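You operate a simulated robot arm through the tools that you are given. There is no shell and no other tool. Be economical: measure what you need, move in short steps, check, and stop when the job is done.

Carry out the task below with a simulated robot arm. There is one attempt and no reset: what you move stays moved.

Task
Fetch the 60 mm pulley from the top of the large brown box and set it on the top of the white box nearest the door. Take the teal cone from the top of the large brown box and put it on the top of the white box nearest the door. Turn the tension knob 26 to 0. Take the large wax ring on the right end of the wooden bench and put it away on the long part of the grey ledge. Fetch the short blue tube and stand it on the left half of the wooden bench. Fetch the wooden brush and set it on the wide end of the grey ledge. Close the small green drawer. Take the metal bar and put it on the grey plate. Any order will do. Set down upright: teal cone, short blue tube.

The check looks at the end state, three seconds after you hand in, the way a careful person would. Anything else that was tipped, shoved, dropped, spilled or broken makes it a failure.

Robot
A 6-joint arm with a two-finger parallel gripper on a trunk, on a base that drives. Base frame: it is fixed to the floor where the robot stands at the start and does not move with it; the origin is under the middle of the robot, x ahead of it, y to its left, z up; the surface under the hand at the start is at about z = 0.97. Units: m, degrees, N and s.
With the tool pointing down near the work surface it reaches from about 0.3 to 0.68 m from the robot's upright axis, wherever it stands. Its first joint turns from -166.0 to 166.0 degrees. Places, roughly: grey plate (15x15x1 cm) [-4.4, -3.3, 0.9]; large wax ring (5x5x3 cm) [-4.1, 0.6, 0.9]; left half of the wooden bench [-4.3, -0.5, 0.9]; long part of the grey ledge (15x154 cm) [-4.46, 4.48, 0.68]; metal bar (12x5x3 cm) [-4.4, -3, 0.9]; pulley [0.75, 0.25, 1]; short blue tube (5x5x9 cm) [-4.3, 0.5, 0.9]; small green drawer [-4, -1.9, 0.8]; teal cone (9x9x13 cm) [0.6, 0.4, 1]; tension knob 26 [-0.8, 4.8, 0.6]; top of the white box nearest the door [1.5, 0, 0.4]; wide end of the grey ledge [-4.5, 3.5, 0.7]; wooden brush (5x8x8 cm) [-4.3, -1, 0.9]. Payload 1.57 kg.
Tool frame: the origin (TCP) lies between the finger pads and is the grasp point; the fingertips stand 0.03 m ahead of it; z points along the fingers, y is the line along which they close. Largest opening 0.11 m; finger width 0.024, thickness 0.012; the body of the gripper, 0.048 by 0.112 m, starts 0.078 m behind the TCP.
Orientation is told as [roll, pitch, yaw] about the base's x, y, z axes, in that order, counted from this pose: with the fingers straight down and closing along the base's y, the tool's x points along the base's -x, its y along +y and its z along -z.

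Tools
- The arm moves only by the tool nudge_tool. Its argument "increments" is a list of rows, each an object of numbers (a shift or turn left out is 0, a gripper value left out holds the last): "x", "y", "z": the shift along the base's x, y, z in units of 25 mm (1.0 is 25 mm); "rx", "ry", "rz": the turn, a rotation vector about the base's x, y, z in units of 4 degrees (1.0 is 4 degrees); "fingers": the opening in per cent of the stroke, from 0 (shut) to 100 (fully open). In form: [{"x": .., "y": .., "z": .., "rx": .., "ry": .., "rz": .., "fingers": ..}, ...]. A call has 1 to 20 rows; each row shifts and turns the commanded pose from where the row before left it. A call with a number of a shift or a turn outside -1 to 1 is refused whole. Each row takes 0.2 s and may step no farther than 0.05 m and 8.6 degrees from the row before; otherwise, or with a gripper value out of range, the whole call is refused. Where a pose cannot be reached the arm comes as near as it can. A force on the tool above 40 N (or 10 N above the force at the start of the call, whichever is more), or a blocked arm, ends the call early, and 0.2 s more pass. Each finger travels about 0.108 m/s and halts on what it meets, pressing with about 38 N; the grip force reading is that of the motor and also rises with nothing between the fingers. The clock runs only during rows and for 0.2 s after the last one: add rows that do not move to give the fingers time. It gives the time, the measured TCP pose, the force on the tool (base axes), the opening and the grip force at its end, in the units of the frame above (readings bear some noise), with the torque about the TCP (base axes, N m) and any sound that the robot's microphone picked up.
- Cameras (640 x 400 px; columns grow to the right, rows downward): "scene" is now at [0.0563, 0.1653, 1.6847]; the picture's right is [0.31, -0.95, 0.00], its down [-0.67, -0.22, -0.71] and it looks along [0.68, 0.22, -0.70] (base axes); focal length 286 px, centre (320, 200). "wrist" rides on the gripper at [0.07, 0.016, -0.141] in the tool frame; the picture's right is [-0.23, 0.97, 0.00], its down [-0.86, -0.20, -0.48] and it looks along [-0.47, -0.11, 0.88] (tool axes); focal length 222 px, centre (320, 200).
- snapshot(camera): a new picture of that camera. No time passes.
- slide_trunk(by): slides the trunk up (or, below 0, down) by that many m; the arm and the scene camera ride with it, the base frame stays. It gives what a move gives, with no picture.
- steer(legs): drives the robot by 1 to 6 legs, each [ahead, left, turn to the left] in m, m and degrees, along the robot's own axes; the way and the turn of a leg run together, so that a leg with both is an arc; at most 1.5 m and 180 degrees a leg. The arm and the cameras ride along, it lands a little off, and it stops where it bumps. It gives what a move gives.
- aim_head(pan, tilt): turns the head with the scene camera to pan (to the left, within 120 degrees either way) and tilt (down, from -29 to 69), counted from straight ahead of the robot. It gives what a move gives.
- measure_at(camera, pixels): for up to 12 pixels [column, row] of the newest picture of that camera ("zoom" is the newest enlarged one), the place [x, y, z] in the base frame of the surface seen there, good to about 0.003 m. No time passes.
- inspect(camera, box): a new picture of the part [left, top, right, bottom] of that camera's present view, enlarged. No time passes.
- sign_off(): hands the job in; it is judged then, once.

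Go step by step. Measure first, check grasps and placings, and put right what went wrong. The budget is 138 turns and 162 pictures, counting those below and the enlarged ones. Unless the task says otherwise, let go and move clear before handing in, and close with one line.

The tools are called after "Emit:" as name(argument=value, ...) on one line, values as JSON. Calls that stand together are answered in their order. nudge_tool: Moves the arm, as the interface text tells. Its arguments: {"type":"object","properties":{"increments":{"type":"array","items":{"type":"object","properties":{"x":{"type":"number"},"y":{"type":"number"},"z":{"type":"number"},"rx":{"type":"number"},"ry":{"type":"number"},"rz":{"type":"number"},"fingers":{"type":"number"}}}}},"required":["increments"]} The other tools are called the same way: slide_trunk (by) slides the trunk up or down; steer (legs) drives the base; aim_head (pan, tilt) turns the head that bears the scene camera; snapshot (camera) takes a picture; measure_at (camera, pixels) gives the place of the surface under pixels of a picture; inspect (camera, box) takes an enlarged picture of a part of a camera's view; sign_off () hands the job in.

At the start:

```text
clock: 0.0
tool_pos: [0.449, 0.1375, 1.2899]
tool_rot: [0.1, 0.0, 0.0]
force: [0.2, 0.3, -0.4]
ft_torque: [0.05, -0.02, 0.04]
grip_width: 0.1098
grasp_force: 0.0
trunk travel left (down, up): [-0.275, 0.315]
robot x, y, heading: [-0.0011, 0.0, -0.2]
head pan, tilt: [18.2, 44.5]
```

scene: 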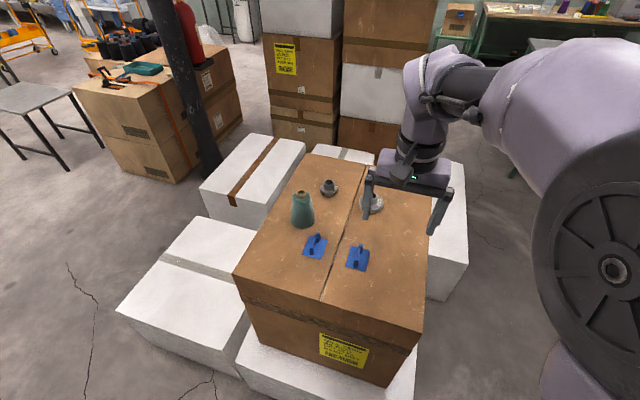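
wrist: 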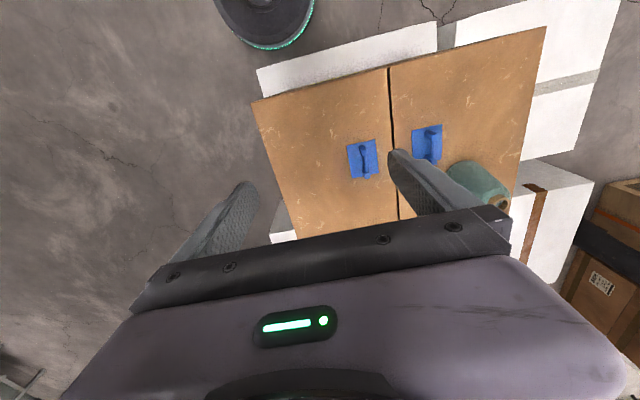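

The scene shows the brown box with the teal cone (302,210), a dark pulley (330,187) and another round thing behind the fingers (372,203). I'll zoom in and measure them.

Emit:
inspect(camera="scene", box=[230, 140, 470, 290])

Emit:
measure_at(camera="scene", pixels=[[329, 181], [329, 194], [320, 189], [338, 189], [303, 193], [302, 226], [372, 212], [380, 205], [455, 200], [250, 160], [345, 152], [180, 280]])

```text
2.67 times, centred on (350, 215) of scene
```

zoom: 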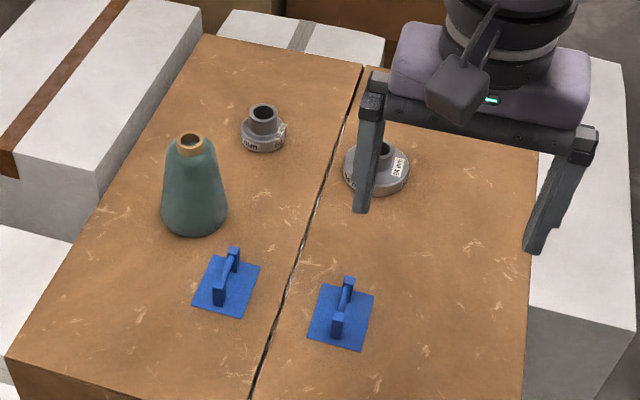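

```text
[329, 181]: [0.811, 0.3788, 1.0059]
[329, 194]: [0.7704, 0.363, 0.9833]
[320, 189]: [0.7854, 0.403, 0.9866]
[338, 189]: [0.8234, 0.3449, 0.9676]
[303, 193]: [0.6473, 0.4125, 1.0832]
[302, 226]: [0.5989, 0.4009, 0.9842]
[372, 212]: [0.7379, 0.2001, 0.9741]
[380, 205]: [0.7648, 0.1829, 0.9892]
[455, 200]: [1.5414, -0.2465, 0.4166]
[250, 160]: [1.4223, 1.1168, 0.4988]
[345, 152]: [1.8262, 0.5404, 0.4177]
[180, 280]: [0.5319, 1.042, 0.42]
```

Two pulleys with labels; I need to read them. Zooming tightly.

Emit:
inspect(camera="scene", box=[312, 170, 392, 220])

Emit:
aim_head(pan=-10, tilt=30)

Emit:
snapshot(camera="scene")

```text
8.00 times, centred on (352, 195) of scene
```

zoom: 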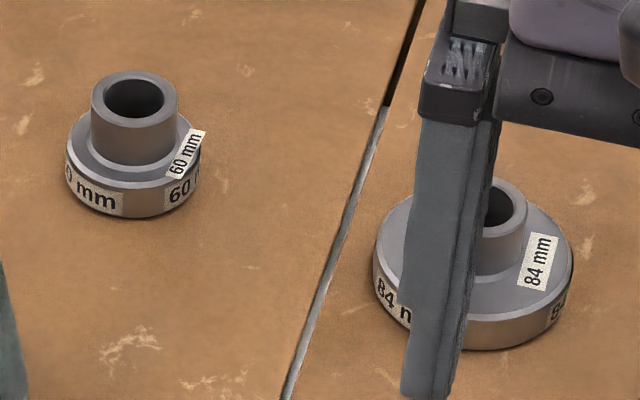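

```text
clock: 0.9
tool_pos: [0.4493, 0.1372, 1.2904]
tool_rot: [0.0, 0.0, 0.0]
force: [-0.5, 0.2, 0.7]
ft_torque: [0.03, 0.0, -0.01]
grip_width: 0.11
grasp_force: 0.0
trunk travel left (down, up): [-0.275, 0.315]
robot x, y, heading: [0.0026, 0.0026, -0.3]
head pan, tilt: [-10.0, 30.0]
```

```text
157 pictures are left
```

scene: 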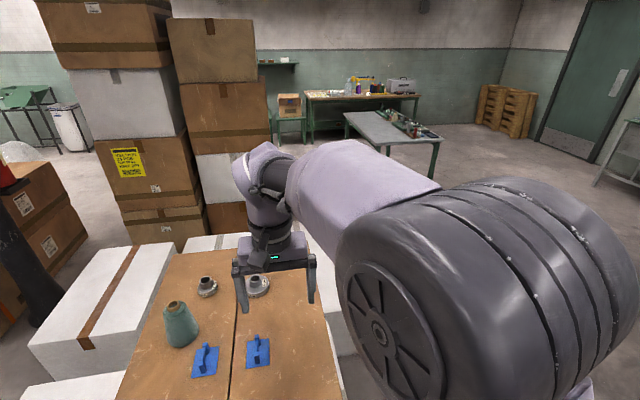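

The smaller one is the 60 mm pulley. Next I look steeply down to see the box edges and the space for the base.

Emit:
aim_head(pan=25, tilt=65)

Emit:
snapshot(camera="scene")

Emit:
aim_head(pan=-60, tilt=55)

Emit:
snapshot(camera="scene")

```text
clock: 1.9
tool_pos: [0.4494, 0.1364, 1.2896]
tool_rot: [0.0, 0.0, 0.0]
force: [-0.4, 0.6, -0.6]
ft_torque: [0.03, 0.01, 0.0]
grip_width: 0.1101
grasp_force: 0.0
trunk travel left (down, up): [-0.275, 0.315]
robot x, y, heading: [-0.0002, 0.0014, -0.0]
head pan, tilt: [25.0, 65.0]
```

```text
156 pictures are left
```

scene: 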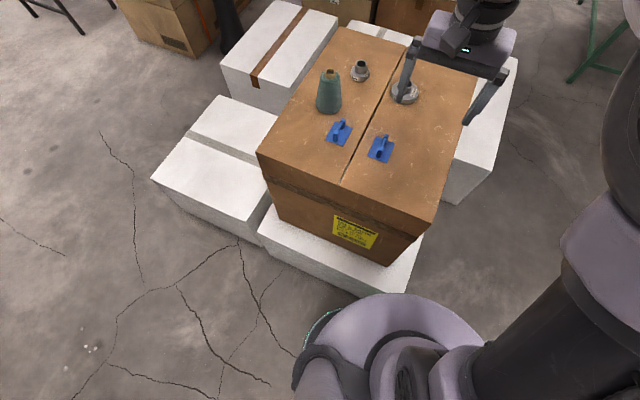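

```text
clock: 3.5
tool_pos: [0.4496, 0.1366, 1.2897]
tool_rot: [0.0, -0.1, -0.1]
force: [-0.1, 0.6, 0.5]
ft_torque: [0.0, -0.05, 0.03]
grip_width: 0.1098
grasp_force: 0.1
trunk travel left (down, up): [-0.275, 0.315]
robot x, y, heading: [0.0008, 0.0029, 0.1]
head pan, tilt: [-60.0, 55.0]
```

```text
155 pictures are left
```

scene: 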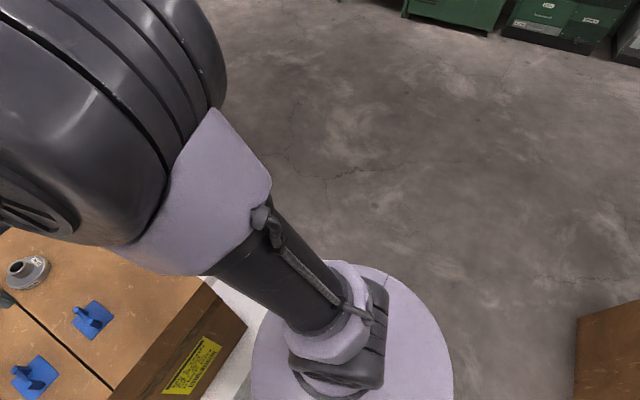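

I return the head to the box and measure edges and base rim.

Emit:
aim_head(pan=20, tilt=65)

Emit:
snapshot(camera="scene")

```text
clock: 5.1
tool_pos: [0.4489, 0.1367, 1.289]
tool_rot: [0.0, 0.0, 0.0]
force: [-0.4, 1.0, 0.1]
ft_torque: [0.0, 0.01, 0.0]
grip_width: 0.1099
grasp_force: 0.1
trunk travel left (down, up): [-0.275, 0.315]
robot x, y, heading: [-0.0, 0.0013, 0.0]
head pan, tilt: [20.0, 65.0]
```

```text
154 pictures are left
```

scene: 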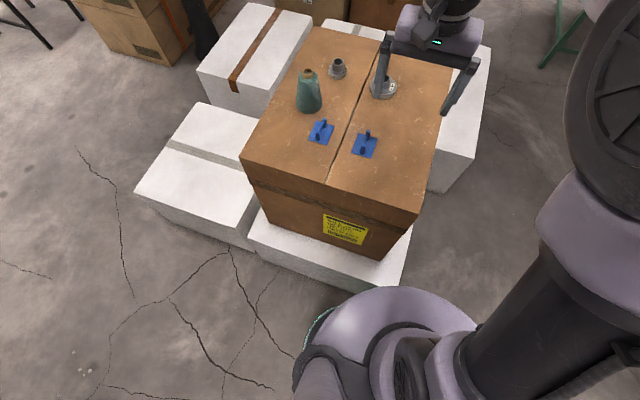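

Emit:
measure_at(camera="scene", pixels=[[243, 160], [416, 210], [455, 68], [311, 30], [252, 243], [395, 292], [410, 228], [438, 192], [489, 50], [480, 140], [400, 289], [445, 180]])

Emit:
measure_at(camera="scene", pixels=[[330, 316], [385, 288], [476, 326], [463, 120], [483, 60], [137, 192], [250, 246], [205, 105], [345, 22], [235, 92], [470, 160], [430, 260]])

```text
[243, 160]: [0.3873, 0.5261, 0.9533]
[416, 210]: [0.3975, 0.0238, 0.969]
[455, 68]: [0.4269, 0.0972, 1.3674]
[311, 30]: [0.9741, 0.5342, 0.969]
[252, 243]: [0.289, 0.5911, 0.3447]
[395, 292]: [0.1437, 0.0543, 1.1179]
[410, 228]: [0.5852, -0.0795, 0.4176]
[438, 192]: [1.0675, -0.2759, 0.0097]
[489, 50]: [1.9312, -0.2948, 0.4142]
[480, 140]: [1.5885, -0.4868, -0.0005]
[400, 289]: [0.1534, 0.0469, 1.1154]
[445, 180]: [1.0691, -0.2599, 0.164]
```

```text
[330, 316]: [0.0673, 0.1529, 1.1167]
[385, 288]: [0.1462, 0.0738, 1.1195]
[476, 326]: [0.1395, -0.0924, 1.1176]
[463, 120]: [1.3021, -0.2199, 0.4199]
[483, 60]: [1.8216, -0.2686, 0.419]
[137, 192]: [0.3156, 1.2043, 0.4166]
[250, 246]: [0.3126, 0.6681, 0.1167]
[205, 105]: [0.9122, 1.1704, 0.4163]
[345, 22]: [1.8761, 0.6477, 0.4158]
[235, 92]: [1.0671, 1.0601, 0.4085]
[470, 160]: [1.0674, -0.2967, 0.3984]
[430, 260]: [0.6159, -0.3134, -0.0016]
```

I measure the base disc in the wrist view to know its radius.

Emit:
snapshot(camera="wrist")

Emit:
measure_at(camera="wrist", pixels=[[265, 46], [215, 10], [312, 15], [240, 38], [270, 30], [258, 80], [438, 30], [440, 50], [253, 103], [545, 28], [300, 62], [577, 150]])

```text
153 pictures are left
```

wrist: 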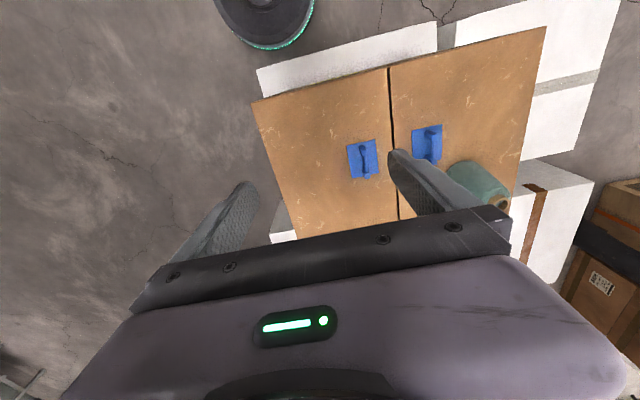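

```text
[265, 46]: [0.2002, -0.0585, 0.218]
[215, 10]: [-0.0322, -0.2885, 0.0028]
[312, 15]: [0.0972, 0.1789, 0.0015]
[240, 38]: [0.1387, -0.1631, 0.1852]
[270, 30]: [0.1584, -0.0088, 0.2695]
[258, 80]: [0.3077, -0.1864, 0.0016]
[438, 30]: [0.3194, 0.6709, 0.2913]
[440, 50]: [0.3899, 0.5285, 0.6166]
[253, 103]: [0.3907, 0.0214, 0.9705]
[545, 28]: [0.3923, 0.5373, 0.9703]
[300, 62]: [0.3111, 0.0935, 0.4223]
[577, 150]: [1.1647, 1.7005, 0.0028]
```

Base radius is about 0.21 m, so I can stand right of the brown box (its skirt ends at y≈-0.09). I drive there and turn left to face it.

Emit:
steer(legs=[[0, -0.34, 0], [0.72, 0, 0], [0, 0, 90]])

Emit:
aim_head(pan=0, tilt=50)

Emit:
snapshot(camera="scene")

Emit:
snapshot(camera="wrist")

```text
clock: 14.5
tool_pos: [0.5768, 0.1132, 1.2895]
tool_rot: [0.0, 0.0, 88.8]
force: [0.7, 0.0, 0.1]
ft_torque: [-0.01, 0.0, -0.01]
grip_width: 0.1099
grasp_force: 0.1
trunk travel left (down, up): [-0.275, 0.315]
robot x, y, heading: [0.7045, -0.3413, 88.5]
head pan, tilt: [20.0, 65.0]
```

```text
clock: 15.3
tool_pos: [0.5759, 0.1114, 1.2901]
tool_rot: [0.0, 0.0, 88.7]
force: [0.5, -0.6, -0.8]
ft_torque: [0.01, -0.02, 0.05]
grip_width: 0.1099
grasp_force: 0.0
trunk travel left (down, up): [-0.275, 0.315]
robot x, y, heading: [0.7021, -0.3447, 88.8]
head pan, tilt: [0.0, 50.0]
```

```text
152 pictures are left
```

scene: 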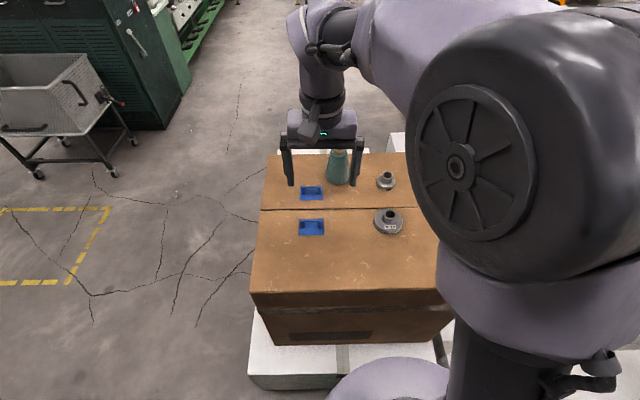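

```text
151 pictures are left
```

wrist: 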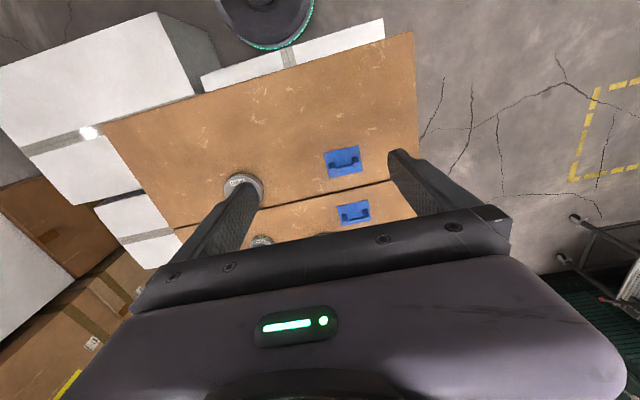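

Both are visible in the scene view at (386,181) and (338,165). I zoom to measure centres.

Emit:
inspect(camera="scene", box=[320, 140, 416, 200])

```text
6.67 times, centred on (368, 170) of scene
```

zoom: 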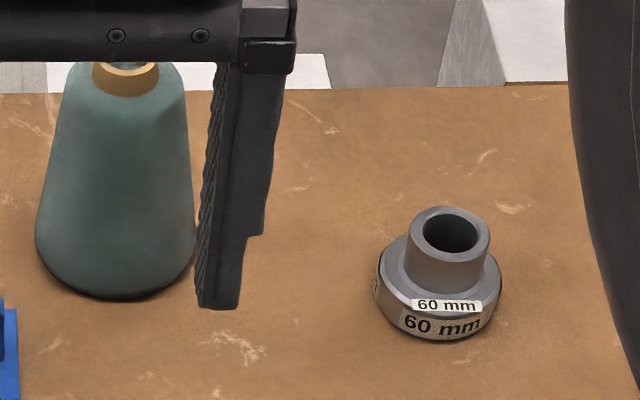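

Emit:
measure_at(camera="zoom", pixels=[[450, 265], [411, 236], [489, 240], [443, 337], [380, 280], [498, 285], [450, 209], [125, 85], [115, 293], [115, 200], [40, 235], [192, 240]])

```text
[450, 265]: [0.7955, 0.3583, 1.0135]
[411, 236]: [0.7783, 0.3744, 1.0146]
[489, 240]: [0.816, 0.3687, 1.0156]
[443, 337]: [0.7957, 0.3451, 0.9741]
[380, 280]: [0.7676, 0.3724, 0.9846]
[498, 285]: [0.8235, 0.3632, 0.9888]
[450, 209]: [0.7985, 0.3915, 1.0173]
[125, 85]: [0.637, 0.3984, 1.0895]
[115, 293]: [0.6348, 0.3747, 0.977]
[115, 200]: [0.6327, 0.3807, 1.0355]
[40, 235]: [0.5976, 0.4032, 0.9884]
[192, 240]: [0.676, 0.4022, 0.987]
```

Pulley centre ≈(0.797,0.373), hub top 1.017; cone ≈(0.637,0.414). I edge forward 3 cm, then move over the pulley with a slight outward tilt.

Emit:
steer(legs=[[0.03, 0, 0]])

Emit:
nudge_tool(increments=[{"x": 0.9, "y": 0.9, "rx": 0.5}, {"x": 0.9, "y": 0.9, "rx": 0.5}, {"x": 0.9, "y": 0.9, "rx": 0.5}, {"x": 0.9, "y": 0.9, "rx": 0.5}, {"x": 0.9, "y": 0.9, "rx": 0.5}, {"x": 0.9, "y": 0.9, "rx": 0.5}, {"x": 0.9, "y": 0.9, "rx": 0.5}, {"x": 0.9, "y": 0.9, "rx": 0.5}, {"x": 0.9, "y": 0.9}, {"x": 0.7, "y": 0.8, "z": -1, "fingers": 70}, {"z": -1}, {"z": -1}, {"z": -1}, {}])

Emit:
snapshot(camera="wrist")

```text
clock: 16.2
tool_pos: [0.5763, 0.1443, 1.289]
tool_rot: [0.0, 0.1, 88.6]
force: [-0.9, 0.8, -0.4]
ft_torque: [-0.08, 0.03, 0.01]
grip_width: 0.1099
grasp_force: 0.0
trunk travel left (down, up): [-0.275, 0.315]
robot x, y, heading: [0.7021, -0.3103, 88.5]
head pan, tilt: [0.0, 50.0]
```

```text
clock: 19.2
tool_pos: [0.7972, 0.3648, 1.1885]
tool_rot: [0.3, -16.0, 88.7]
force: [0.0, -0.1, -0.5]
ft_torque: [-0.03, 0.01, 0.01]
grip_width: 0.0769
grasp_force: 0.0
trunk travel left (down, up): [-0.275, 0.315]
robot x, y, heading: [0.7058, -0.3101, 88.7]
head pan, tilt: [0.0, 50.0]
```

```text
149 pictures are left
```

wrist: 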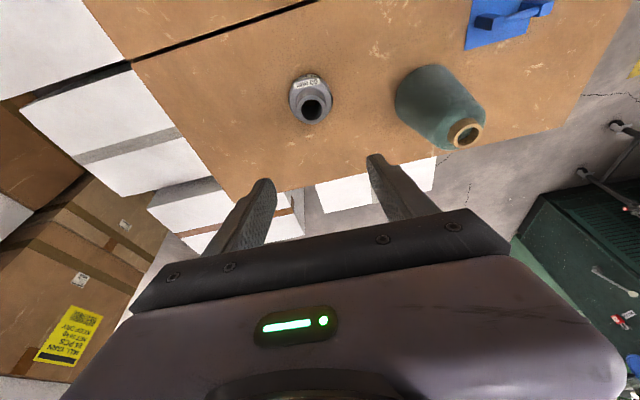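

The TCP is over the pulley; I verify its centre with the wrist picture (hub at (312,108)).

Emit:
measure_at(camera="wrist", pixels=[[300, 104], [322, 102], [311, 94], [312, 120], [292, 100], [331, 97], [460, 135], [470, 118], [483, 130], [466, 146], [440, 120], [424, 60]])

```text
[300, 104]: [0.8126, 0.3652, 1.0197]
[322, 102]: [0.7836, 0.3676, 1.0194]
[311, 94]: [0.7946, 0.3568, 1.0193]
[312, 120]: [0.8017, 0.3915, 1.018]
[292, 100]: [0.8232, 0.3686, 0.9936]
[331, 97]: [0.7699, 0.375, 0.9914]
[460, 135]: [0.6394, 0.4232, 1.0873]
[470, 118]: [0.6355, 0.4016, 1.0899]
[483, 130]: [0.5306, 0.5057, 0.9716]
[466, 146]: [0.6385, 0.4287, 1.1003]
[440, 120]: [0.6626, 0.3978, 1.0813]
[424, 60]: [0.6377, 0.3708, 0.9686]
```

Hub centre (0.798, 0.374) confirmed; descend and close.

Emit:
nudge_tool(increments=[{"z": -1}, {"z": -1}, {"z": -1}, {"z": -1}, {"z": -1}, {"z": -1}, {"z": -0.35, "y": 0.1}, {}, {"fingers": 0}, {"fingers": 0}, {}, {}])

Emit:
inspect(camera="scene", box=[320, 120, 448, 200])

```text
clock: 21.8
tool_pos: [0.7964, 0.3687, 1.0307]
tool_rot: [0.4, -16.0, 88.6]
force: [0.5, 0.3, 0.1]
ft_torque: [0.0, -0.05, -0.02]
grip_width: 0.0382
grasp_force: 38.0
trunk travel left (down, up): [-0.275, 0.315]
robot x, y, heading: [0.7, -0.3102, 88.7]
head pan, tilt: [0.0, 50.0]
```

```text
5.00 times, centred on (384, 160) of scene
```

zoom: 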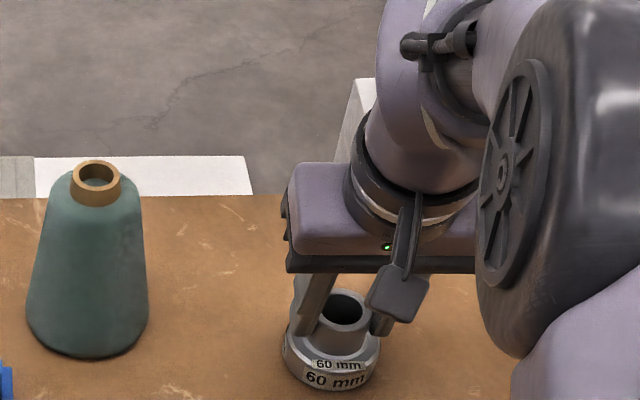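

Gripped (38 mm). Lift, untilt and retract, then drive to beside the white box.

Emit:
nudge_tool(increments=[{"z": 1}, {"z": 1}, {"z": 1}, {"z": 1}, {"z": 1}, {"z": 1, "y": -0.5, "rx": -0.5}, {"z": 1, "y": -1, "rx": -0.5}, {"z": 1, "y": -1, "rx": -0.5}, {"y": -1, "rx": -0.5}, {"y": -1, "rx": -0.5}, {"y": -1, "rx": -0.5}, {"y": -1, "rx": -0.5}, {"y": -1, "rx": -0.5}, {}])

Emit:
steer(legs=[[-0.22, 0, 0], [0, -0.5, 0]])

Emit:
snapshot(camera="scene")

Emit:
snapshot(camera="wrist")

```text
clock: 24.8
tool_pos: [0.7979, 0.1801, 1.2303]
tool_rot: [0.1, 0.2, 88.7]
force: [-0.2, -0.3, -0.1]
ft_torque: [0.0, -0.01, -0.07]
grip_width: 0.0
grasp_force: 21.4
trunk travel left (down, up): [-0.275, 0.315]
robot x, y, heading: [0.7053, -0.3153, 88.6]
head pan, tilt: [0.0, 50.0]
```

```text
clock: 29.0
tool_pos: [1.2949, -0.0585, 1.2302]
tool_rot: [-0.1, 0.0, 88.1]
force: [-0.1, 0.3, -0.4]
ft_torque: [-0.05, 0.03, 0.06]
grip_width: 0.0003
grasp_force: 21.4
trunk travel left (down, up): [-0.275, 0.315]
robot x, y, heading: [1.1936, -0.5466, 88.0]
head pan, tilt: [0.0, 50.0]
```

```text
147 pictures are left
```

scene: 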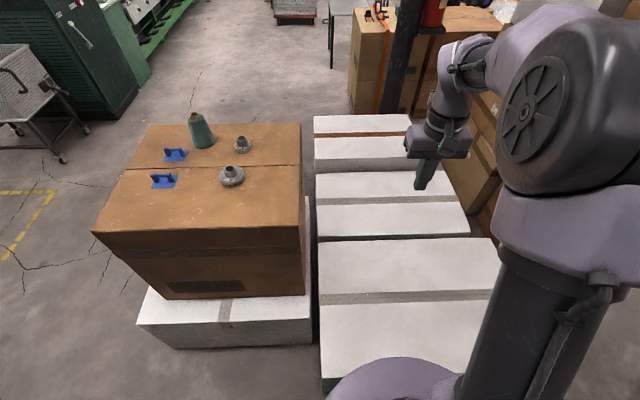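

```text
146 pictures are left
```

wrist: 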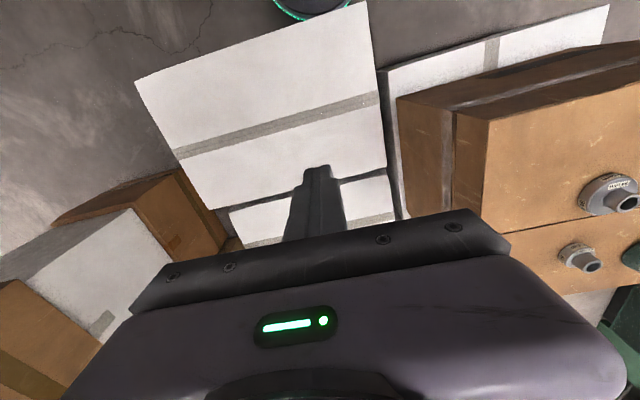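

The pulley slipped out on the lift; it still stands upright on the brown box. I measure the target box and the pulley here, then return for a lower, flange grip.

Emit:
measure_at(camera="scene", pixels=[[320, 241], [490, 238], [320, 290], [325, 365], [455, 365], [242, 138], [242, 150], [235, 146], [250, 146], [397, 265], [320, 305]])

Emit:
inspect(camera="scene", box=[160, 95, 288, 175])

```text
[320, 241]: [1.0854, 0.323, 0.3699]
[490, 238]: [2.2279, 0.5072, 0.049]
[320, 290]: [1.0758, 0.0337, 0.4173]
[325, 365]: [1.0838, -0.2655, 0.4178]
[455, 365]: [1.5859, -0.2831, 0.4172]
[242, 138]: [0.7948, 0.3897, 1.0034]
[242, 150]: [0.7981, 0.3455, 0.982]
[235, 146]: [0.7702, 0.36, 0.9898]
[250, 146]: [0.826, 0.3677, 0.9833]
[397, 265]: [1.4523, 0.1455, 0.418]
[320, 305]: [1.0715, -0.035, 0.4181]
```

```text
5.00 times, centred on (224, 135) of scene
```

zoom: 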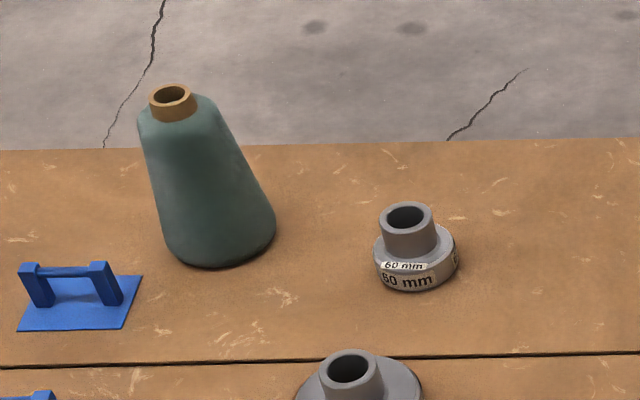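

Pulley is still at (0.798,0.373). I drive back and this time take it by the flange with a nearly vertical tool.

Emit:
steer(legs=[[0, 0.5, 0], [0.23, 0, 0]])

Emit:
nudge_tool(increments=[{"fingers": 85}, {"y": 1}, {"y": 1}, {"y": 1}, {"y": 1, "rx": 0.5}, {"y": 1, "rx": 0.5}, {"y": 1, "rx": 0.5}, {"y": 1, "rx": 0.5}, {"z": -1}, {"z": -1}, {"z": -1}, {}])

Emit:
snapshot(camera="wrist")

```text
clock: 33.3
tool_pos: [0.815, 0.178, 1.2297]
tool_rot: [0.0, 0.0, 87.7]
force: [0.3, -0.1, 0.3]
ft_torque: [0.02, -0.01, -0.03]
grip_width: 0.0
grasp_force: 21.8
trunk travel left (down, up): [-0.275, 0.315]
robot x, y, heading: [0.7116, -0.3074, 87.6]
head pan, tilt: [0.0, 50.0]
stopped in leg 2: the robot was blocked; the commanded pose is now the measured one
```

```text
clock: 35.9
tool_pos: [0.8146, 0.3536, 1.1556]
tool_rot: [0.3, -8.0, 87.7]
force: [-0.7, 0.1, 0.2]
ft_torque: [0.0, 0.0, 0.0]
grip_width: 0.0934
grasp_force: 0.0
trunk travel left (down, up): [-0.275, 0.315]
robot x, y, heading: [0.7151, -0.3096, 87.6]
head pan, tilt: [0.0, 50.0]
```

```text
144 pictures are left
```

wrist: 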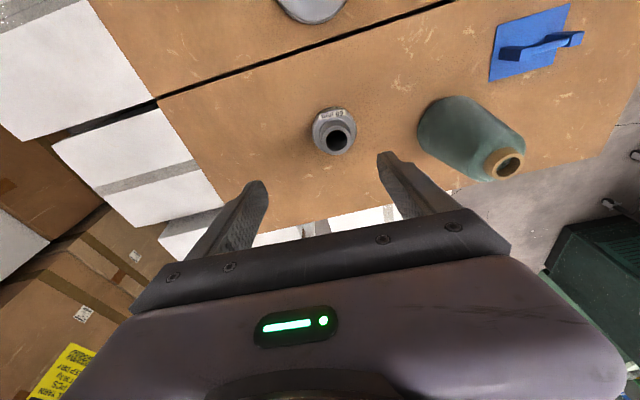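

The base just touched the carton; I re-measure the pulley in case anything moved.

Emit:
measure_at(camera="wrist", pixels=[[323, 138], [350, 135], [337, 127], [338, 152], [314, 134], [355, 130], [506, 176], [494, 162], [520, 166]])

```text
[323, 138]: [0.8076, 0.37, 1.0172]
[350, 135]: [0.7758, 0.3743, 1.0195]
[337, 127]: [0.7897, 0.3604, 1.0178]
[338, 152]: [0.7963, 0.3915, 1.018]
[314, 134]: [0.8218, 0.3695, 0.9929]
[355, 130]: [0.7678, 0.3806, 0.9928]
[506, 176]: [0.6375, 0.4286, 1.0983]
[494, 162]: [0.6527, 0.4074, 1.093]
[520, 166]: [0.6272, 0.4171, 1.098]
```

Pulley centre (0.795,0.375). Descend around the flange and close, then small lift to test.

Emit:
nudge_tool(increments=[{"x": -0.75, "y": 0.75}, {"z": -1}, {"z": -1}, {"z": -1}, {"z": -1}, {"z": -1}, {"z": -0.7}, {"z": -0.33}, {}, {"fingers": 0}, {}, {}, {}])

Emit:
inspect(camera="scene", box=[320, 120, 448, 200])

```text
clock: 38.7
tool_pos: [0.7961, 0.3745, 1.0036]
tool_rot: [0.3, -7.8, 87.7]
force: [-1.4, 0.0, 0.2]
ft_torque: [-0.02, -0.02, 0.01]
grip_width: 0.059
grasp_force: 38.1
trunk travel left (down, up): [-0.275, 0.315]
robot x, y, heading: [0.7141, -0.3084, 87.4]
head pan, tilt: [0.0, 50.0]
```

```text
5.00 times, centred on (384, 160) of scene
```

zoom: 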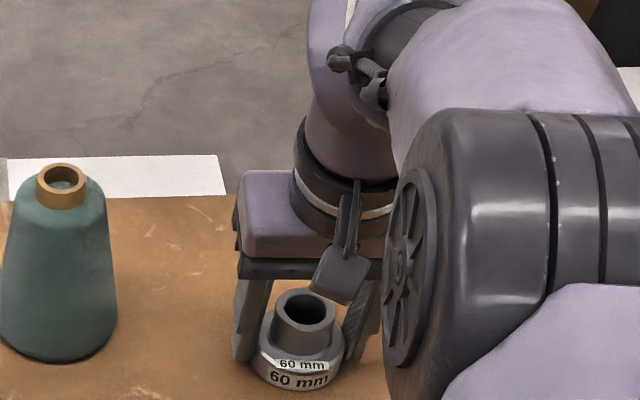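

Flange gripped at 59 mm. Lift and check the grip holds.

Emit:
nudge_tool(increments=[{"z": 0.3}, {"z": 0.5}, {"z": 1}, {"z": 1}, {"z": 1}, {"z": 1}, {"z": 1}, {"z": 1, "y": -0.5, "rx": -0.25}, {"z": 1, "y": -1, "rx": -0.25}, {"y": -1, "rx": -0.25}, {"y": -1, "rx": -0.25}, {"y": -1, "rx": -0.25}, {"y": -1, "rx": -0.25}, {"y": -1, "rx": -0.25}, {"y": -1, "rx": -0.25}, {"y": -1}, {}])

Emit:
snapshot(camera="scene")

```text
clock: 42.3
tool_pos: [0.7976, 0.161, 1.1982]
tool_rot: [0.1, 0.2, 87.7]
force: [-0.8, -1.6, -2.8]
ft_torque: [-0.01, 0.01, 0.0]
grip_width: 0.059
grasp_force: 37.7
trunk travel left (down, up): [-0.275, 0.315]
robot x, y, heading: [0.7144, -0.3083, 87.9]
head pan, tilt: [0.0, 50.0]
```

```text
142 pictures are left
```

scene: 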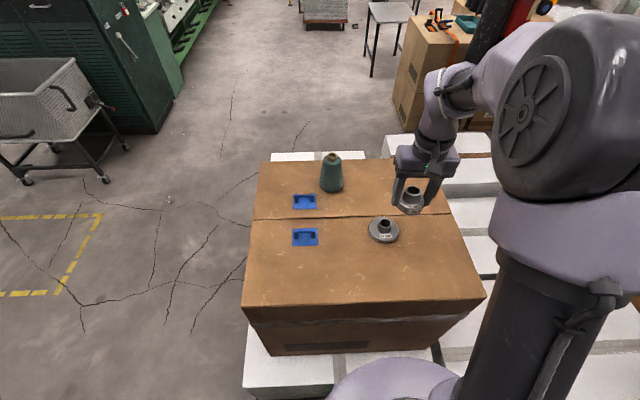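

Held securely. Drive to the white box and lower the trunk.

Emit:
steer(legs=[[-0.24, 0, 0], [0, -0.6, 0]])

Emit:
slide_trunk(by=-0.27)

Emit:
nudge_tool(increments=[{"z": -1}, {"z": -1}, {"z": -1}, {"z": -1}, {"z": -1}, {"z": -1}, {"z": -1}, {"z": -1}, {"z": -1}, {"z": -1}, {"z": -1}, {"z": -1}, {"z": -1}, {"z": -1}, {"z": -1}, {"z": -1}, {}])

Emit:
snapshot(camera="scene")

Emit:
snapshot(camera="wrist")

```text
clock: 47.0
tool_pos: [1.3802, -0.0976, 1.1973]
tool_rot: [0.0, -0.1, 87.7]
force: [-0.4, -0.6, -1.2]
ft_torque: [-0.02, 0.0, 0.0]
grip_width: 0.0589
grasp_force: 37.8
trunk travel left (down, up): [-0.275, 0.315]
robot x, y, heading: [1.2985, -0.5692, 87.7]
head pan, tilt: [0.0, 50.0]
```

```text
clock: 49.7
tool_pos: [1.38, -0.0974, 0.9286]
tool_rot: [0.0, 0.0, 87.7]
force: [-0.4, -0.2, -1.8]
ft_torque: [0.0, 0.03, 0.01]
grip_width: 0.0588
grasp_force: 38.0
trunk travel left (down, up): [-0.005, 0.585]
robot x, y, heading: [1.2986, -0.5678, 87.6]
head pan, tilt: [0.0, 50.0]
```

```text
clock: 53.3
tool_pos: [1.3808, -0.099, 0.5282]
tool_rot: [0.0, 0.0, 87.7]
force: [-0.4, 0.6, -2.6]
ft_torque: [0.0, -0.01, -0.02]
grip_width: 0.0592
grasp_force: 38.1
trunk travel left (down, up): [-0.005, 0.585]
robot x, y, heading: [1.2934, -0.5706, 87.6]
head pan, tilt: [0.0, 50.0]
```

```text
141 pictures are left
```

scene: 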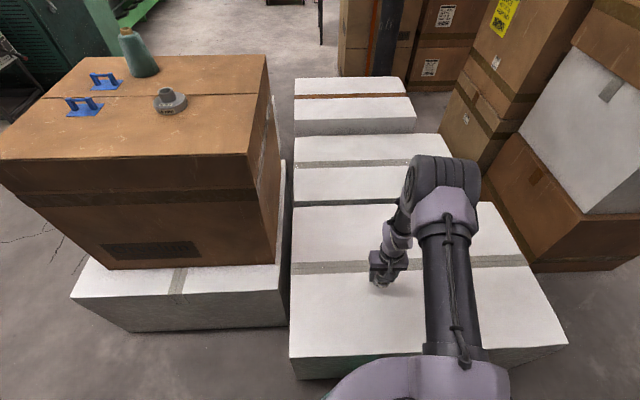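

```text
140 pictures are left
```

wrist: 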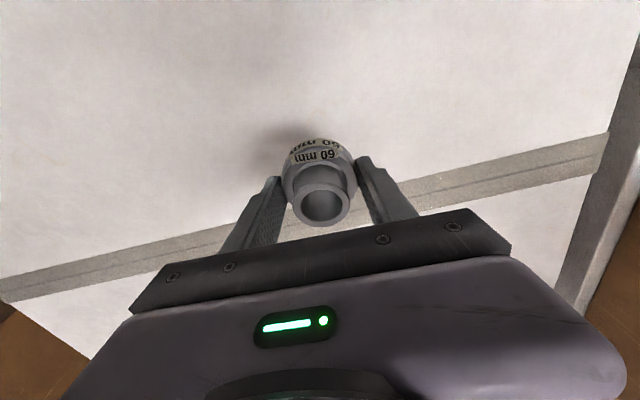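

Tilt back +8° to make the pulley level, then lower to contact.

Emit:
nudge_tool(increments=[{"rx": 0.5}, {"rx": 0.5}, {"rx": 0.5}, {"rx": 0.5}, {"z": -1}, {"z": -1}, {"z": -0.8}, {"z": -0.15}, {}])

Emit:
inspect(camera="scene", box=[340, 220, 436, 280])

```text
clock: 55.3
tool_pos: [1.3765, -0.0964, 0.4823]
tool_rot: [0.4, -8.0, 87.7]
force: [-0.2, -0.9, -2.1]
ft_torque: [-0.01, 0.0, 0.03]
grip_width: 0.0589
grasp_force: 37.8
out of reach, approached as far as the arm can: row 5, 6
trunk travel left (down, up): [-0.005, 0.585]
robot x, y, heading: [1.2946, -0.565, 87.7]
head pan, tilt: [0.0, 50.0]
```

```text
6.67 times, centred on (388, 250) of scene
```

zoom: 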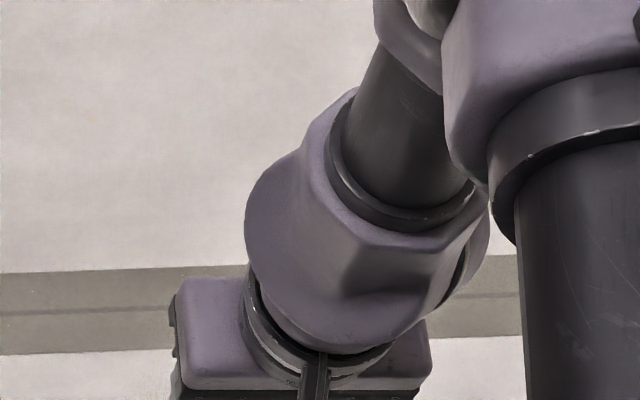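

Row 5–6 were limited but rows 7–8 moved; I try a little further down.

Emit:
nudge_tool(increments=[{"z": -0.4}, {"z": -0.4}, {}])

```text
clock: 56.1
tool_pos: [1.3754, -0.0964, 0.4637]
tool_rot: [0.3, -7.9, 87.8]
force: [0.1, 0.3, -1.0]
ft_torque: [0.0, 0.0, -0.02]
grip_width: 0.059
grasp_force: 38.1
trunk travel left (down, up): [-0.005, 0.585]
robot x, y, heading: [1.297, -0.5663, 87.7]
head pan, tilt: [0.0, 50.0]
```

It moves on. Need TCP z≈0.4525.

Emit:
nudge_tool(increments=[{"z": -0.25}, {"z": -0.15}, {}])

Emit:
snapshot(camera="wrist")

```text
clock: 56.9
tool_pos: [1.3763, -0.0954, 0.4555]
tool_rot: [0.3, -8.0, 87.7]
force: [-1.9, -4.3, 18.8]
ft_torque: [-0.38, -0.41, -0.18]
grip_width: 0.0588
grasp_force: 38.1
trunk travel left (down, up): [-0.005, 0.585]
robot x, y, heading: [1.2943, -0.5679, 87.9]
head pan, tilt: [0.0, 50.0]
```

```text
138 pictures are left
```

wrist: 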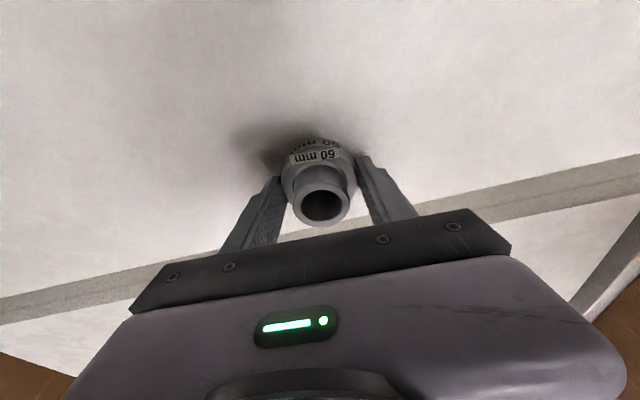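

In contact (19 N). Release and rise.

Emit:
nudge_tool(increments=[{"fingers": 85}, {}, {}, {"z": 0.5}, {"z": 1}, {"z": 1}, {"z": 1}, {"z": 1}, {"z": 1, "rx": -0.5}, {"z": 1, "rx": -0.5}, {"z": 1, "rx": -0.5}, {"z": 1, "rx": -0.5}, {"z": 1}, {"z": 1}, {"z": 1}, {"z": 1}, {"z": 1}, {"z": 1}, {}])

Emit:
snapshot(camera="wrist")

Emit:
slide_trunk(by=0.3)

Emit:
steer(legs=[[0, 0.6, 0]])

Emit:
snapshot(camera="scene")

```text
clock: 60.9
tool_pos: [1.3763, -0.0944, 0.8163]
tool_rot: [0.0, 0.0, 87.6]
force: [0.3, -0.3, 0.2]
ft_torque: [0.01, 0.0, 0.0]
grip_width: 0.0932
grasp_force: 0.0
trunk travel left (down, up): [-0.005, 0.585]
robot x, y, heading: [1.2932, -0.5668, 87.8]
head pan, tilt: [0.0, 50.0]
```

```text
137 pictures are left
```

wrist: 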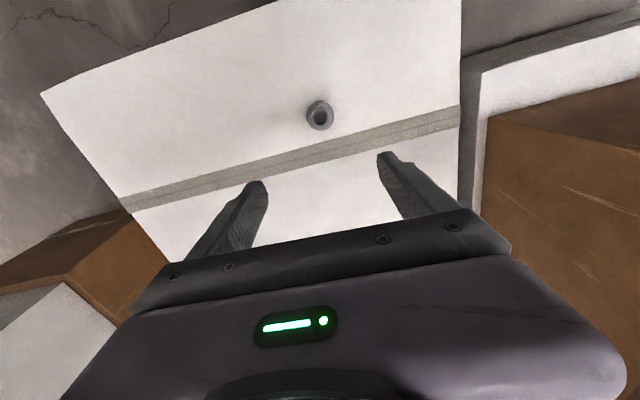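

```text
clock: 63.9
tool_pos: [1.3768, -0.0952, 1.116]
tool_rot: [0.0, 0.0, 87.7]
force: [-0.4, 0.5, -0.5]
ft_torque: [-0.04, 0.02, 0.01]
grip_width: 0.0935
grasp_force: 0.0
trunk travel left (down, up): [-0.305, 0.285]
robot x, y, heading: [1.2955, -0.5694, 87.5]
head pan, tilt: [0.0, 50.0]
```

```text
clock: 67.3
tool_pos: [0.7936, -0.0699, 1.1159]
tool_rot: [0.1, 0.0, 87.2]
force: [-0.6, 0.5, -0.3]
ft_torque: [-0.02, -0.03, 0.01]
grip_width: 0.0934
grasp_force: 0.0
trunk travel left (down, up): [-0.305, 0.285]
robot x, y, heading: [0.7109, -0.54, 87.4]
head pan, tilt: [0.0, 50.0]
```

```text
136 pictures are left
```

scene: 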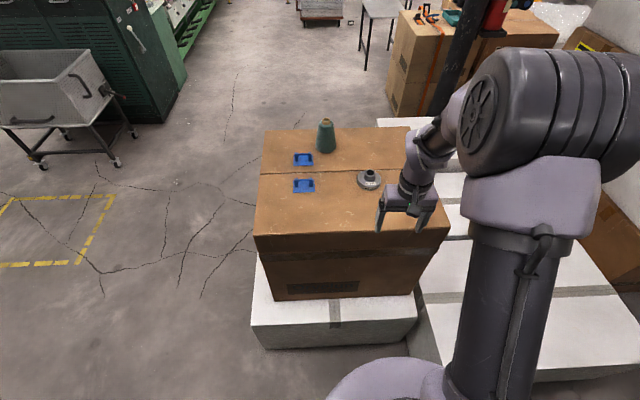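

Pulley sits upright on the white box. For the cone I go around to the front side, where it is only ~0.55 m away; I raise the hand first.

Emit:
nudge_tool(increments=[{"z": 1}, {"z": 1}, {"z": 1}, {"z": 1}, {"fingers": 100}])

Emit:
steer(legs=[[0, 0.68, 0], [0, 0, -87.4], [0, 0.9, 0]])

Emit:
snapshot(camera="scene")

Emit:
snapshot(camera="wrist")

```text
clock: 68.5
tool_pos: [0.7938, -0.0679, 1.215]
tool_rot: [0.1, 0.0, 87.2]
force: [0.3, 0.3, 0.4]
ft_torque: [0.0, 0.01, -0.03]
grip_width: 0.1099
grasp_force: 0.1
trunk travel left (down, up): [-0.305, 0.285]
robot x, y, heading: [0.7099, -0.539, 87.2]
head pan, tilt: [0.0, 50.0]
```

```text
clock: 80.2
tool_pos: [0.5004, 0.3195, 1.2156]
tool_rot: [0.0, 0.0, 1.1]
force: [-0.1, 0.5, 0.4]
ft_torque: [0.01, -0.01, 0.0]
grip_width: 0.1098
grasp_force: 0.1
trunk travel left (down, up): [-0.305, 0.285]
robot x, y, heading: [0.0226, 0.3732, 1.1]
head pan, tilt: [0.0, 50.0]
```

```text
135 pictures are left
```

scene: 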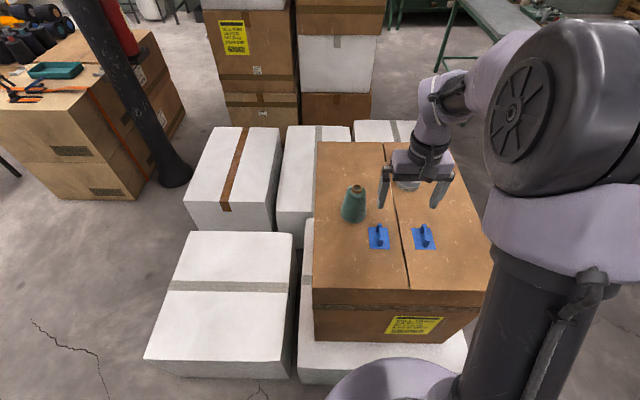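

```text
134 pictures are left
```

wrist: 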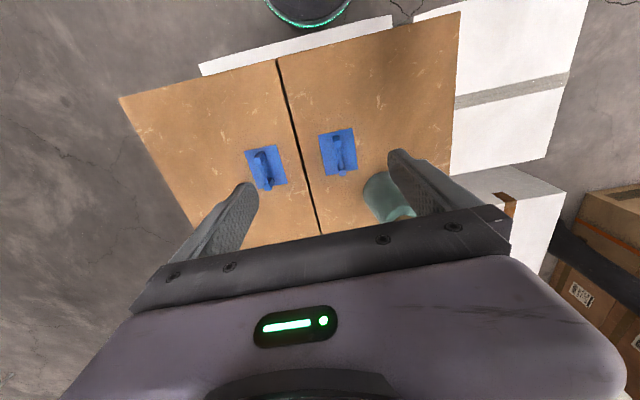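

Move over the cone (0.638, 0.414) and check with the wrist camera before descending.

Emit:
nudge_tool(increments=[{"x": 1, "y": 0.7}, {"x": 1, "y": 0.7}, {"x": 1, "y": 0.7}, {"x": 1, "y": 0.7}, {"x": 1, "y": 0.7}, {"x": 0.5, "y": 0.28}, {"z": -0.8}, {}])

Emit:
inspect(camera="scene", box=[310, 130, 438, 210])

Emit:
snapshot(camera="wrist")

```text
clock: 82.0
tool_pos: [0.6373, 0.4144, 1.1959]
tool_rot: [0.1, 0.0, 1.1]
force: [0.0, 0.6, -0.3]
ft_torque: [-0.01, 0.0, -0.01]
grip_width: 0.1102
grasp_force: 0.0
trunk travel left (down, up): [-0.305, 0.285]
robot x, y, heading: [0.0198, 0.3709, 0.9]
head pan, tilt: [0.0, 50.0]
```

```text
5.00 times, centred on (374, 170) of scene
```

zoom: 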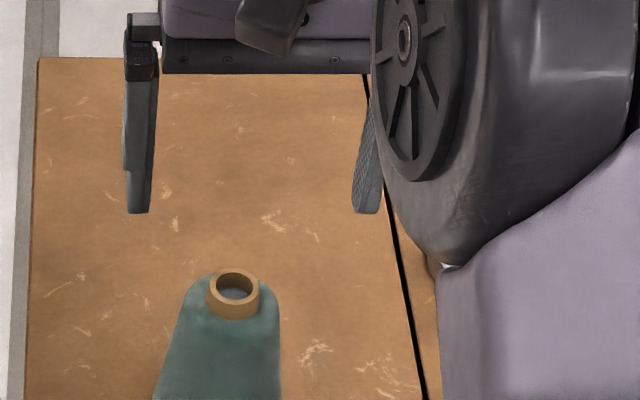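

```text
132 pictures are left
```

wrist: 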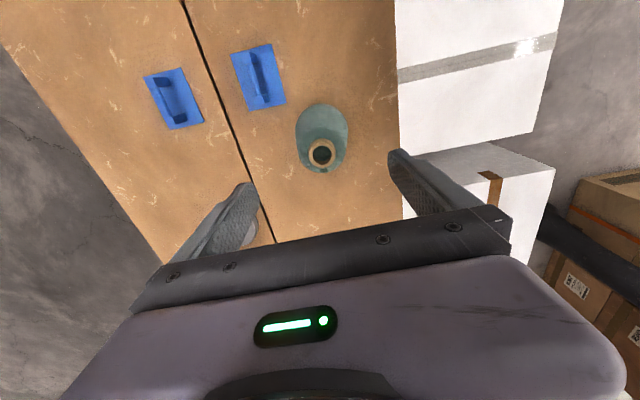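

Emit:
measure_at(camera="wrist", pixels=[[309, 153], [334, 152], [321, 141], [321, 165], [323, 103]])

```text
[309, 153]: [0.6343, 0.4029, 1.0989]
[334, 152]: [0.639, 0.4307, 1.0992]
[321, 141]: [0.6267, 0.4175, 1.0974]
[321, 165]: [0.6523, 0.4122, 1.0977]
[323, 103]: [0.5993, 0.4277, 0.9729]
```

Centred. Descend to z≈1.036 and close slowly.

Emit:
nudge_tool(increments=[{"z": -1, "y": 0.07}, {"z": -1}, {"z": -1}, {"z": -1}, {"z": -1}, {"z": -1}, {"z": -0.4}, {}, {"fingers": 50}, {"fingers": 30}, {"fingers": 0}, {}, {}])

Emit:
nudge_tool(increments=[{"z": 0.2}, {"z": 0.4}, {"z": 0.6}, {}])

Emit:
snapshot(camera="wrist")

Emit:
snapshot(camera="scene")

```text
clock: 84.8
tool_pos: [0.6383, 0.415, 1.0375]
tool_rot: [0.1, 0.1, 1.1]
force: [0.2, -0.4, 0.7]
ft_torque: [-0.02, 0.01, 0.02]
grip_width: 0.0748
grasp_force: 37.5
trunk travel left (down, up): [-0.305, 0.285]
robot x, y, heading: [0.0243, 0.3687, 1.3]
head pan, tilt: [0.0, 50.0]
```

```text
clock: 85.8
tool_pos: [0.6379, 0.4146, 1.0671]
tool_rot: [0.0, 0.2, 1.2]
force: [-0.3, -0.2, -2.1]
ft_torque: [0.01, -0.05, 0.0]
grip_width: 0.0747
grasp_force: 37.8
trunk travel left (down, up): [-0.305, 0.285]
robot x, y, heading: [0.0223, 0.3705, 1.0]
head pan, tilt: [0.0, 50.0]
```

```text
131 pictures are left
```

wrist: 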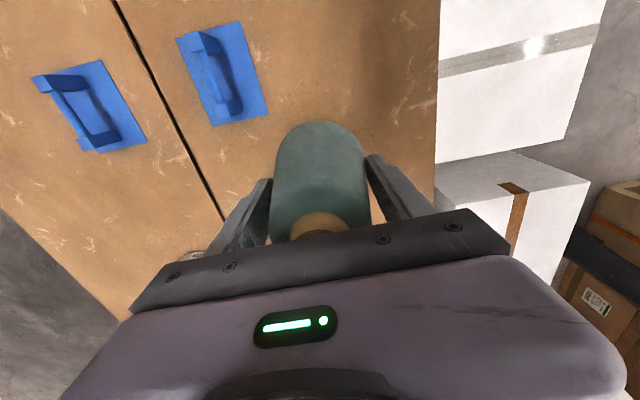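

```text
130 pictures are left
```

scene: 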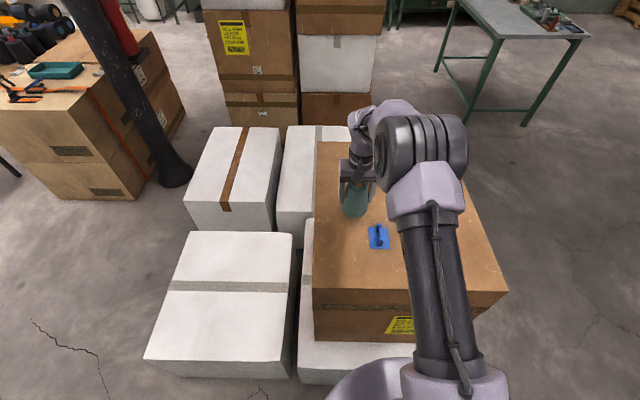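

Cone is held. I lift, retract, and check where the green table's legs stand (525,125).

Emit:
measure_at(camera="scene", pixels=[[523, 125], [436, 70], [470, 120], [585, 35], [460, 5]])

Emit:
nudge_tool(increments=[{"z": 1}, {"z": 1}, {"z": 1}, {"z": 1}, {"z": 1}, {"z": 1}, {"x": -1}, {"x": -1}, {"x": -1}, {"x": -1}, {"x": -1}, {}])

```text
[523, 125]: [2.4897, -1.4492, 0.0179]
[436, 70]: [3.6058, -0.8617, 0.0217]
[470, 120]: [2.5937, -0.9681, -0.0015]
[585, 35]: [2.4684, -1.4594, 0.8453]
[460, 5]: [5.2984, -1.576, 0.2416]
```

```text
clock: 88.3
tool_pos: [0.5112, 0.4149, 1.2148]
tool_rot: [0.1, 0.1, 1.3]
force: [0.7, 0.1, -2.4]
ft_torque: [0.01, 0.03, 0.01]
grip_width: 0.0747
grasp_force: 37.9
trunk travel left (down, up): [-0.305, 0.285]
robot x, y, heading: [0.0202, 0.3732, 1.4]
head pan, tilt: [0.0, 50.0]
```

Table is far. Drive around to the white box.

Emit:
steer(legs=[[0, -0.94, 0], [0, 0, 88.6], [0, -1.45, 0], [0, -0.15, 0]])

Emit:
snapshot(camera="scene")

Emit:
snapshot(camera="wrist")

```text
clock: 104.9
tool_pos: [1.6331, -0.0714, 1.2141]
tool_rot: [0.1, 0.0, 90.8]
force: [0.2, 0.6, -2.0]
ft_torque: [0.02, 0.03, -0.01]
grip_width: 0.0743
grasp_force: 38.2
trunk travel left (down, up): [-0.305, 0.285]
robot x, y, heading: [1.6761, -0.5627, 90.6]
head pan, tilt: [0.0, 50.0]
```

```text
129 pictures are left
```

scene: 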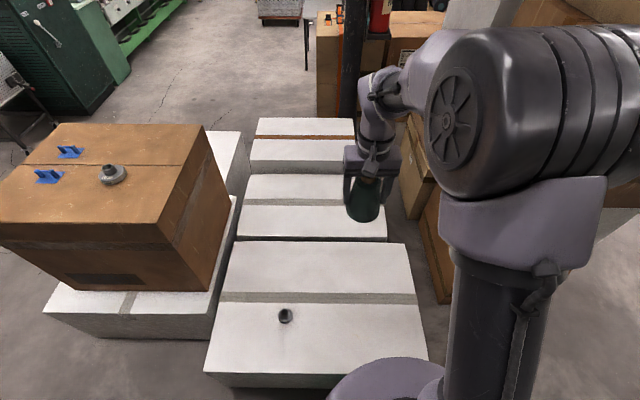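

```text
128 pictures are left
```

wrist: 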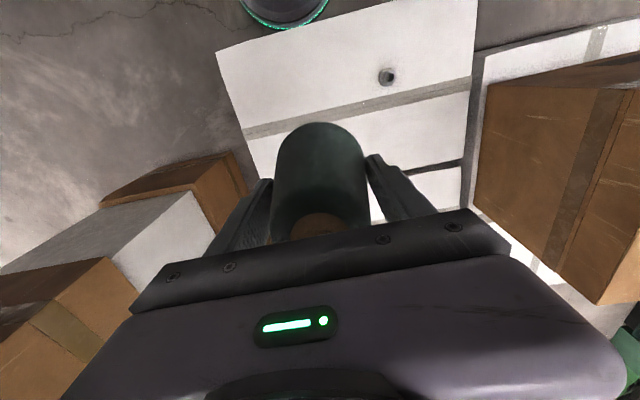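

Pulley visible on the box at (285,316). Lower trunk and arm above (1.633,-0.07).

Emit:
slide_trunk(by=-0.3)

Emit:
nudge_tool(increments=[{"z": -1}, {"z": -1}, {"z": -1}, {"z": -1}, {"z": -1}, {"z": -1}, {"z": -1}, {"z": -1}, {"z": -1}, {"z": -1}, {"z": -1}, {"z": -1}, {"z": -1}, {"z": -1}, {"z": -1}, {"z": -1}, {}])

Emit:
inspect(camera="scene", box=[260, 180, 500, 330])

```text
clock: 107.9
tool_pos: [1.6304, -0.0711, 0.9138]
tool_rot: [-0.1, 0.0, 90.8]
force: [-0.4, 0.0, -2.5]
ft_torque: [0.0, -0.01, -0.01]
grip_width: 0.0743
grasp_force: 37.7
trunk travel left (down, up): [-0.005, 0.585]
robot x, y, heading: [1.6745, -0.555, 90.8]
head pan, tilt: [0.0, 50.0]
```

```text
clock: 111.5
tool_pos: [1.6311, -0.0714, 0.5166]
tool_rot: [-0.1, 0.0, 90.9]
force: [-0.6, 0.2, -2.1]
ft_torque: [-0.02, 0.01, 0.0]
grip_width: 0.0744
grasp_force: 37.9
trunk travel left (down, up): [-0.005, 0.585]
robot x, y, heading: [1.671, -0.5592, 90.8]
head pan, tilt: [0.0, 50.0]
```

```text
2.67 times, centred on (380, 255) of scene
```

zoom: 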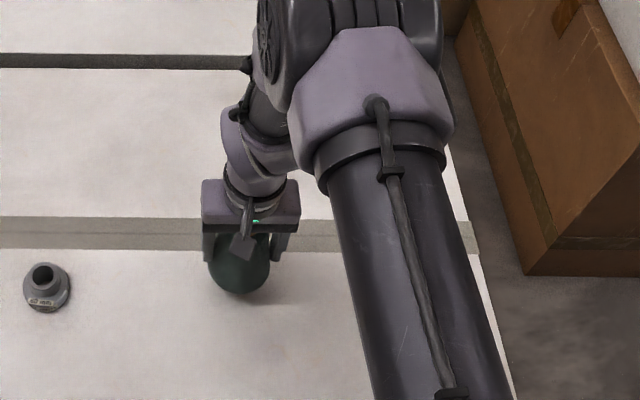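

Emit:
nudge_tool(increments=[{"z": -0.5}, {"z": -0.4}, {"z": -0.2}, {"z": -0.1}, {}])

```text
clock: 112.6
tool_pos: [1.6315, -0.0716, 0.4879]
tool_rot: [0.1, -0.1, 90.7]
force: [0.7, -10.0, 31.7]
ft_torque: [-0.59, -0.57, -0.16]
grip_width: 0.0744
grasp_force: 38.3
trunk travel left (down, up): [-0.005, 0.585]
robot x, y, heading: [1.6744, -0.5607, 90.8]
head pan, tilt: [0.0, 50.0]
stopped in row 5: the force on the tool passed its limit at 43 N (the readings are from after the stop); the commanded pose is now the measured one
```

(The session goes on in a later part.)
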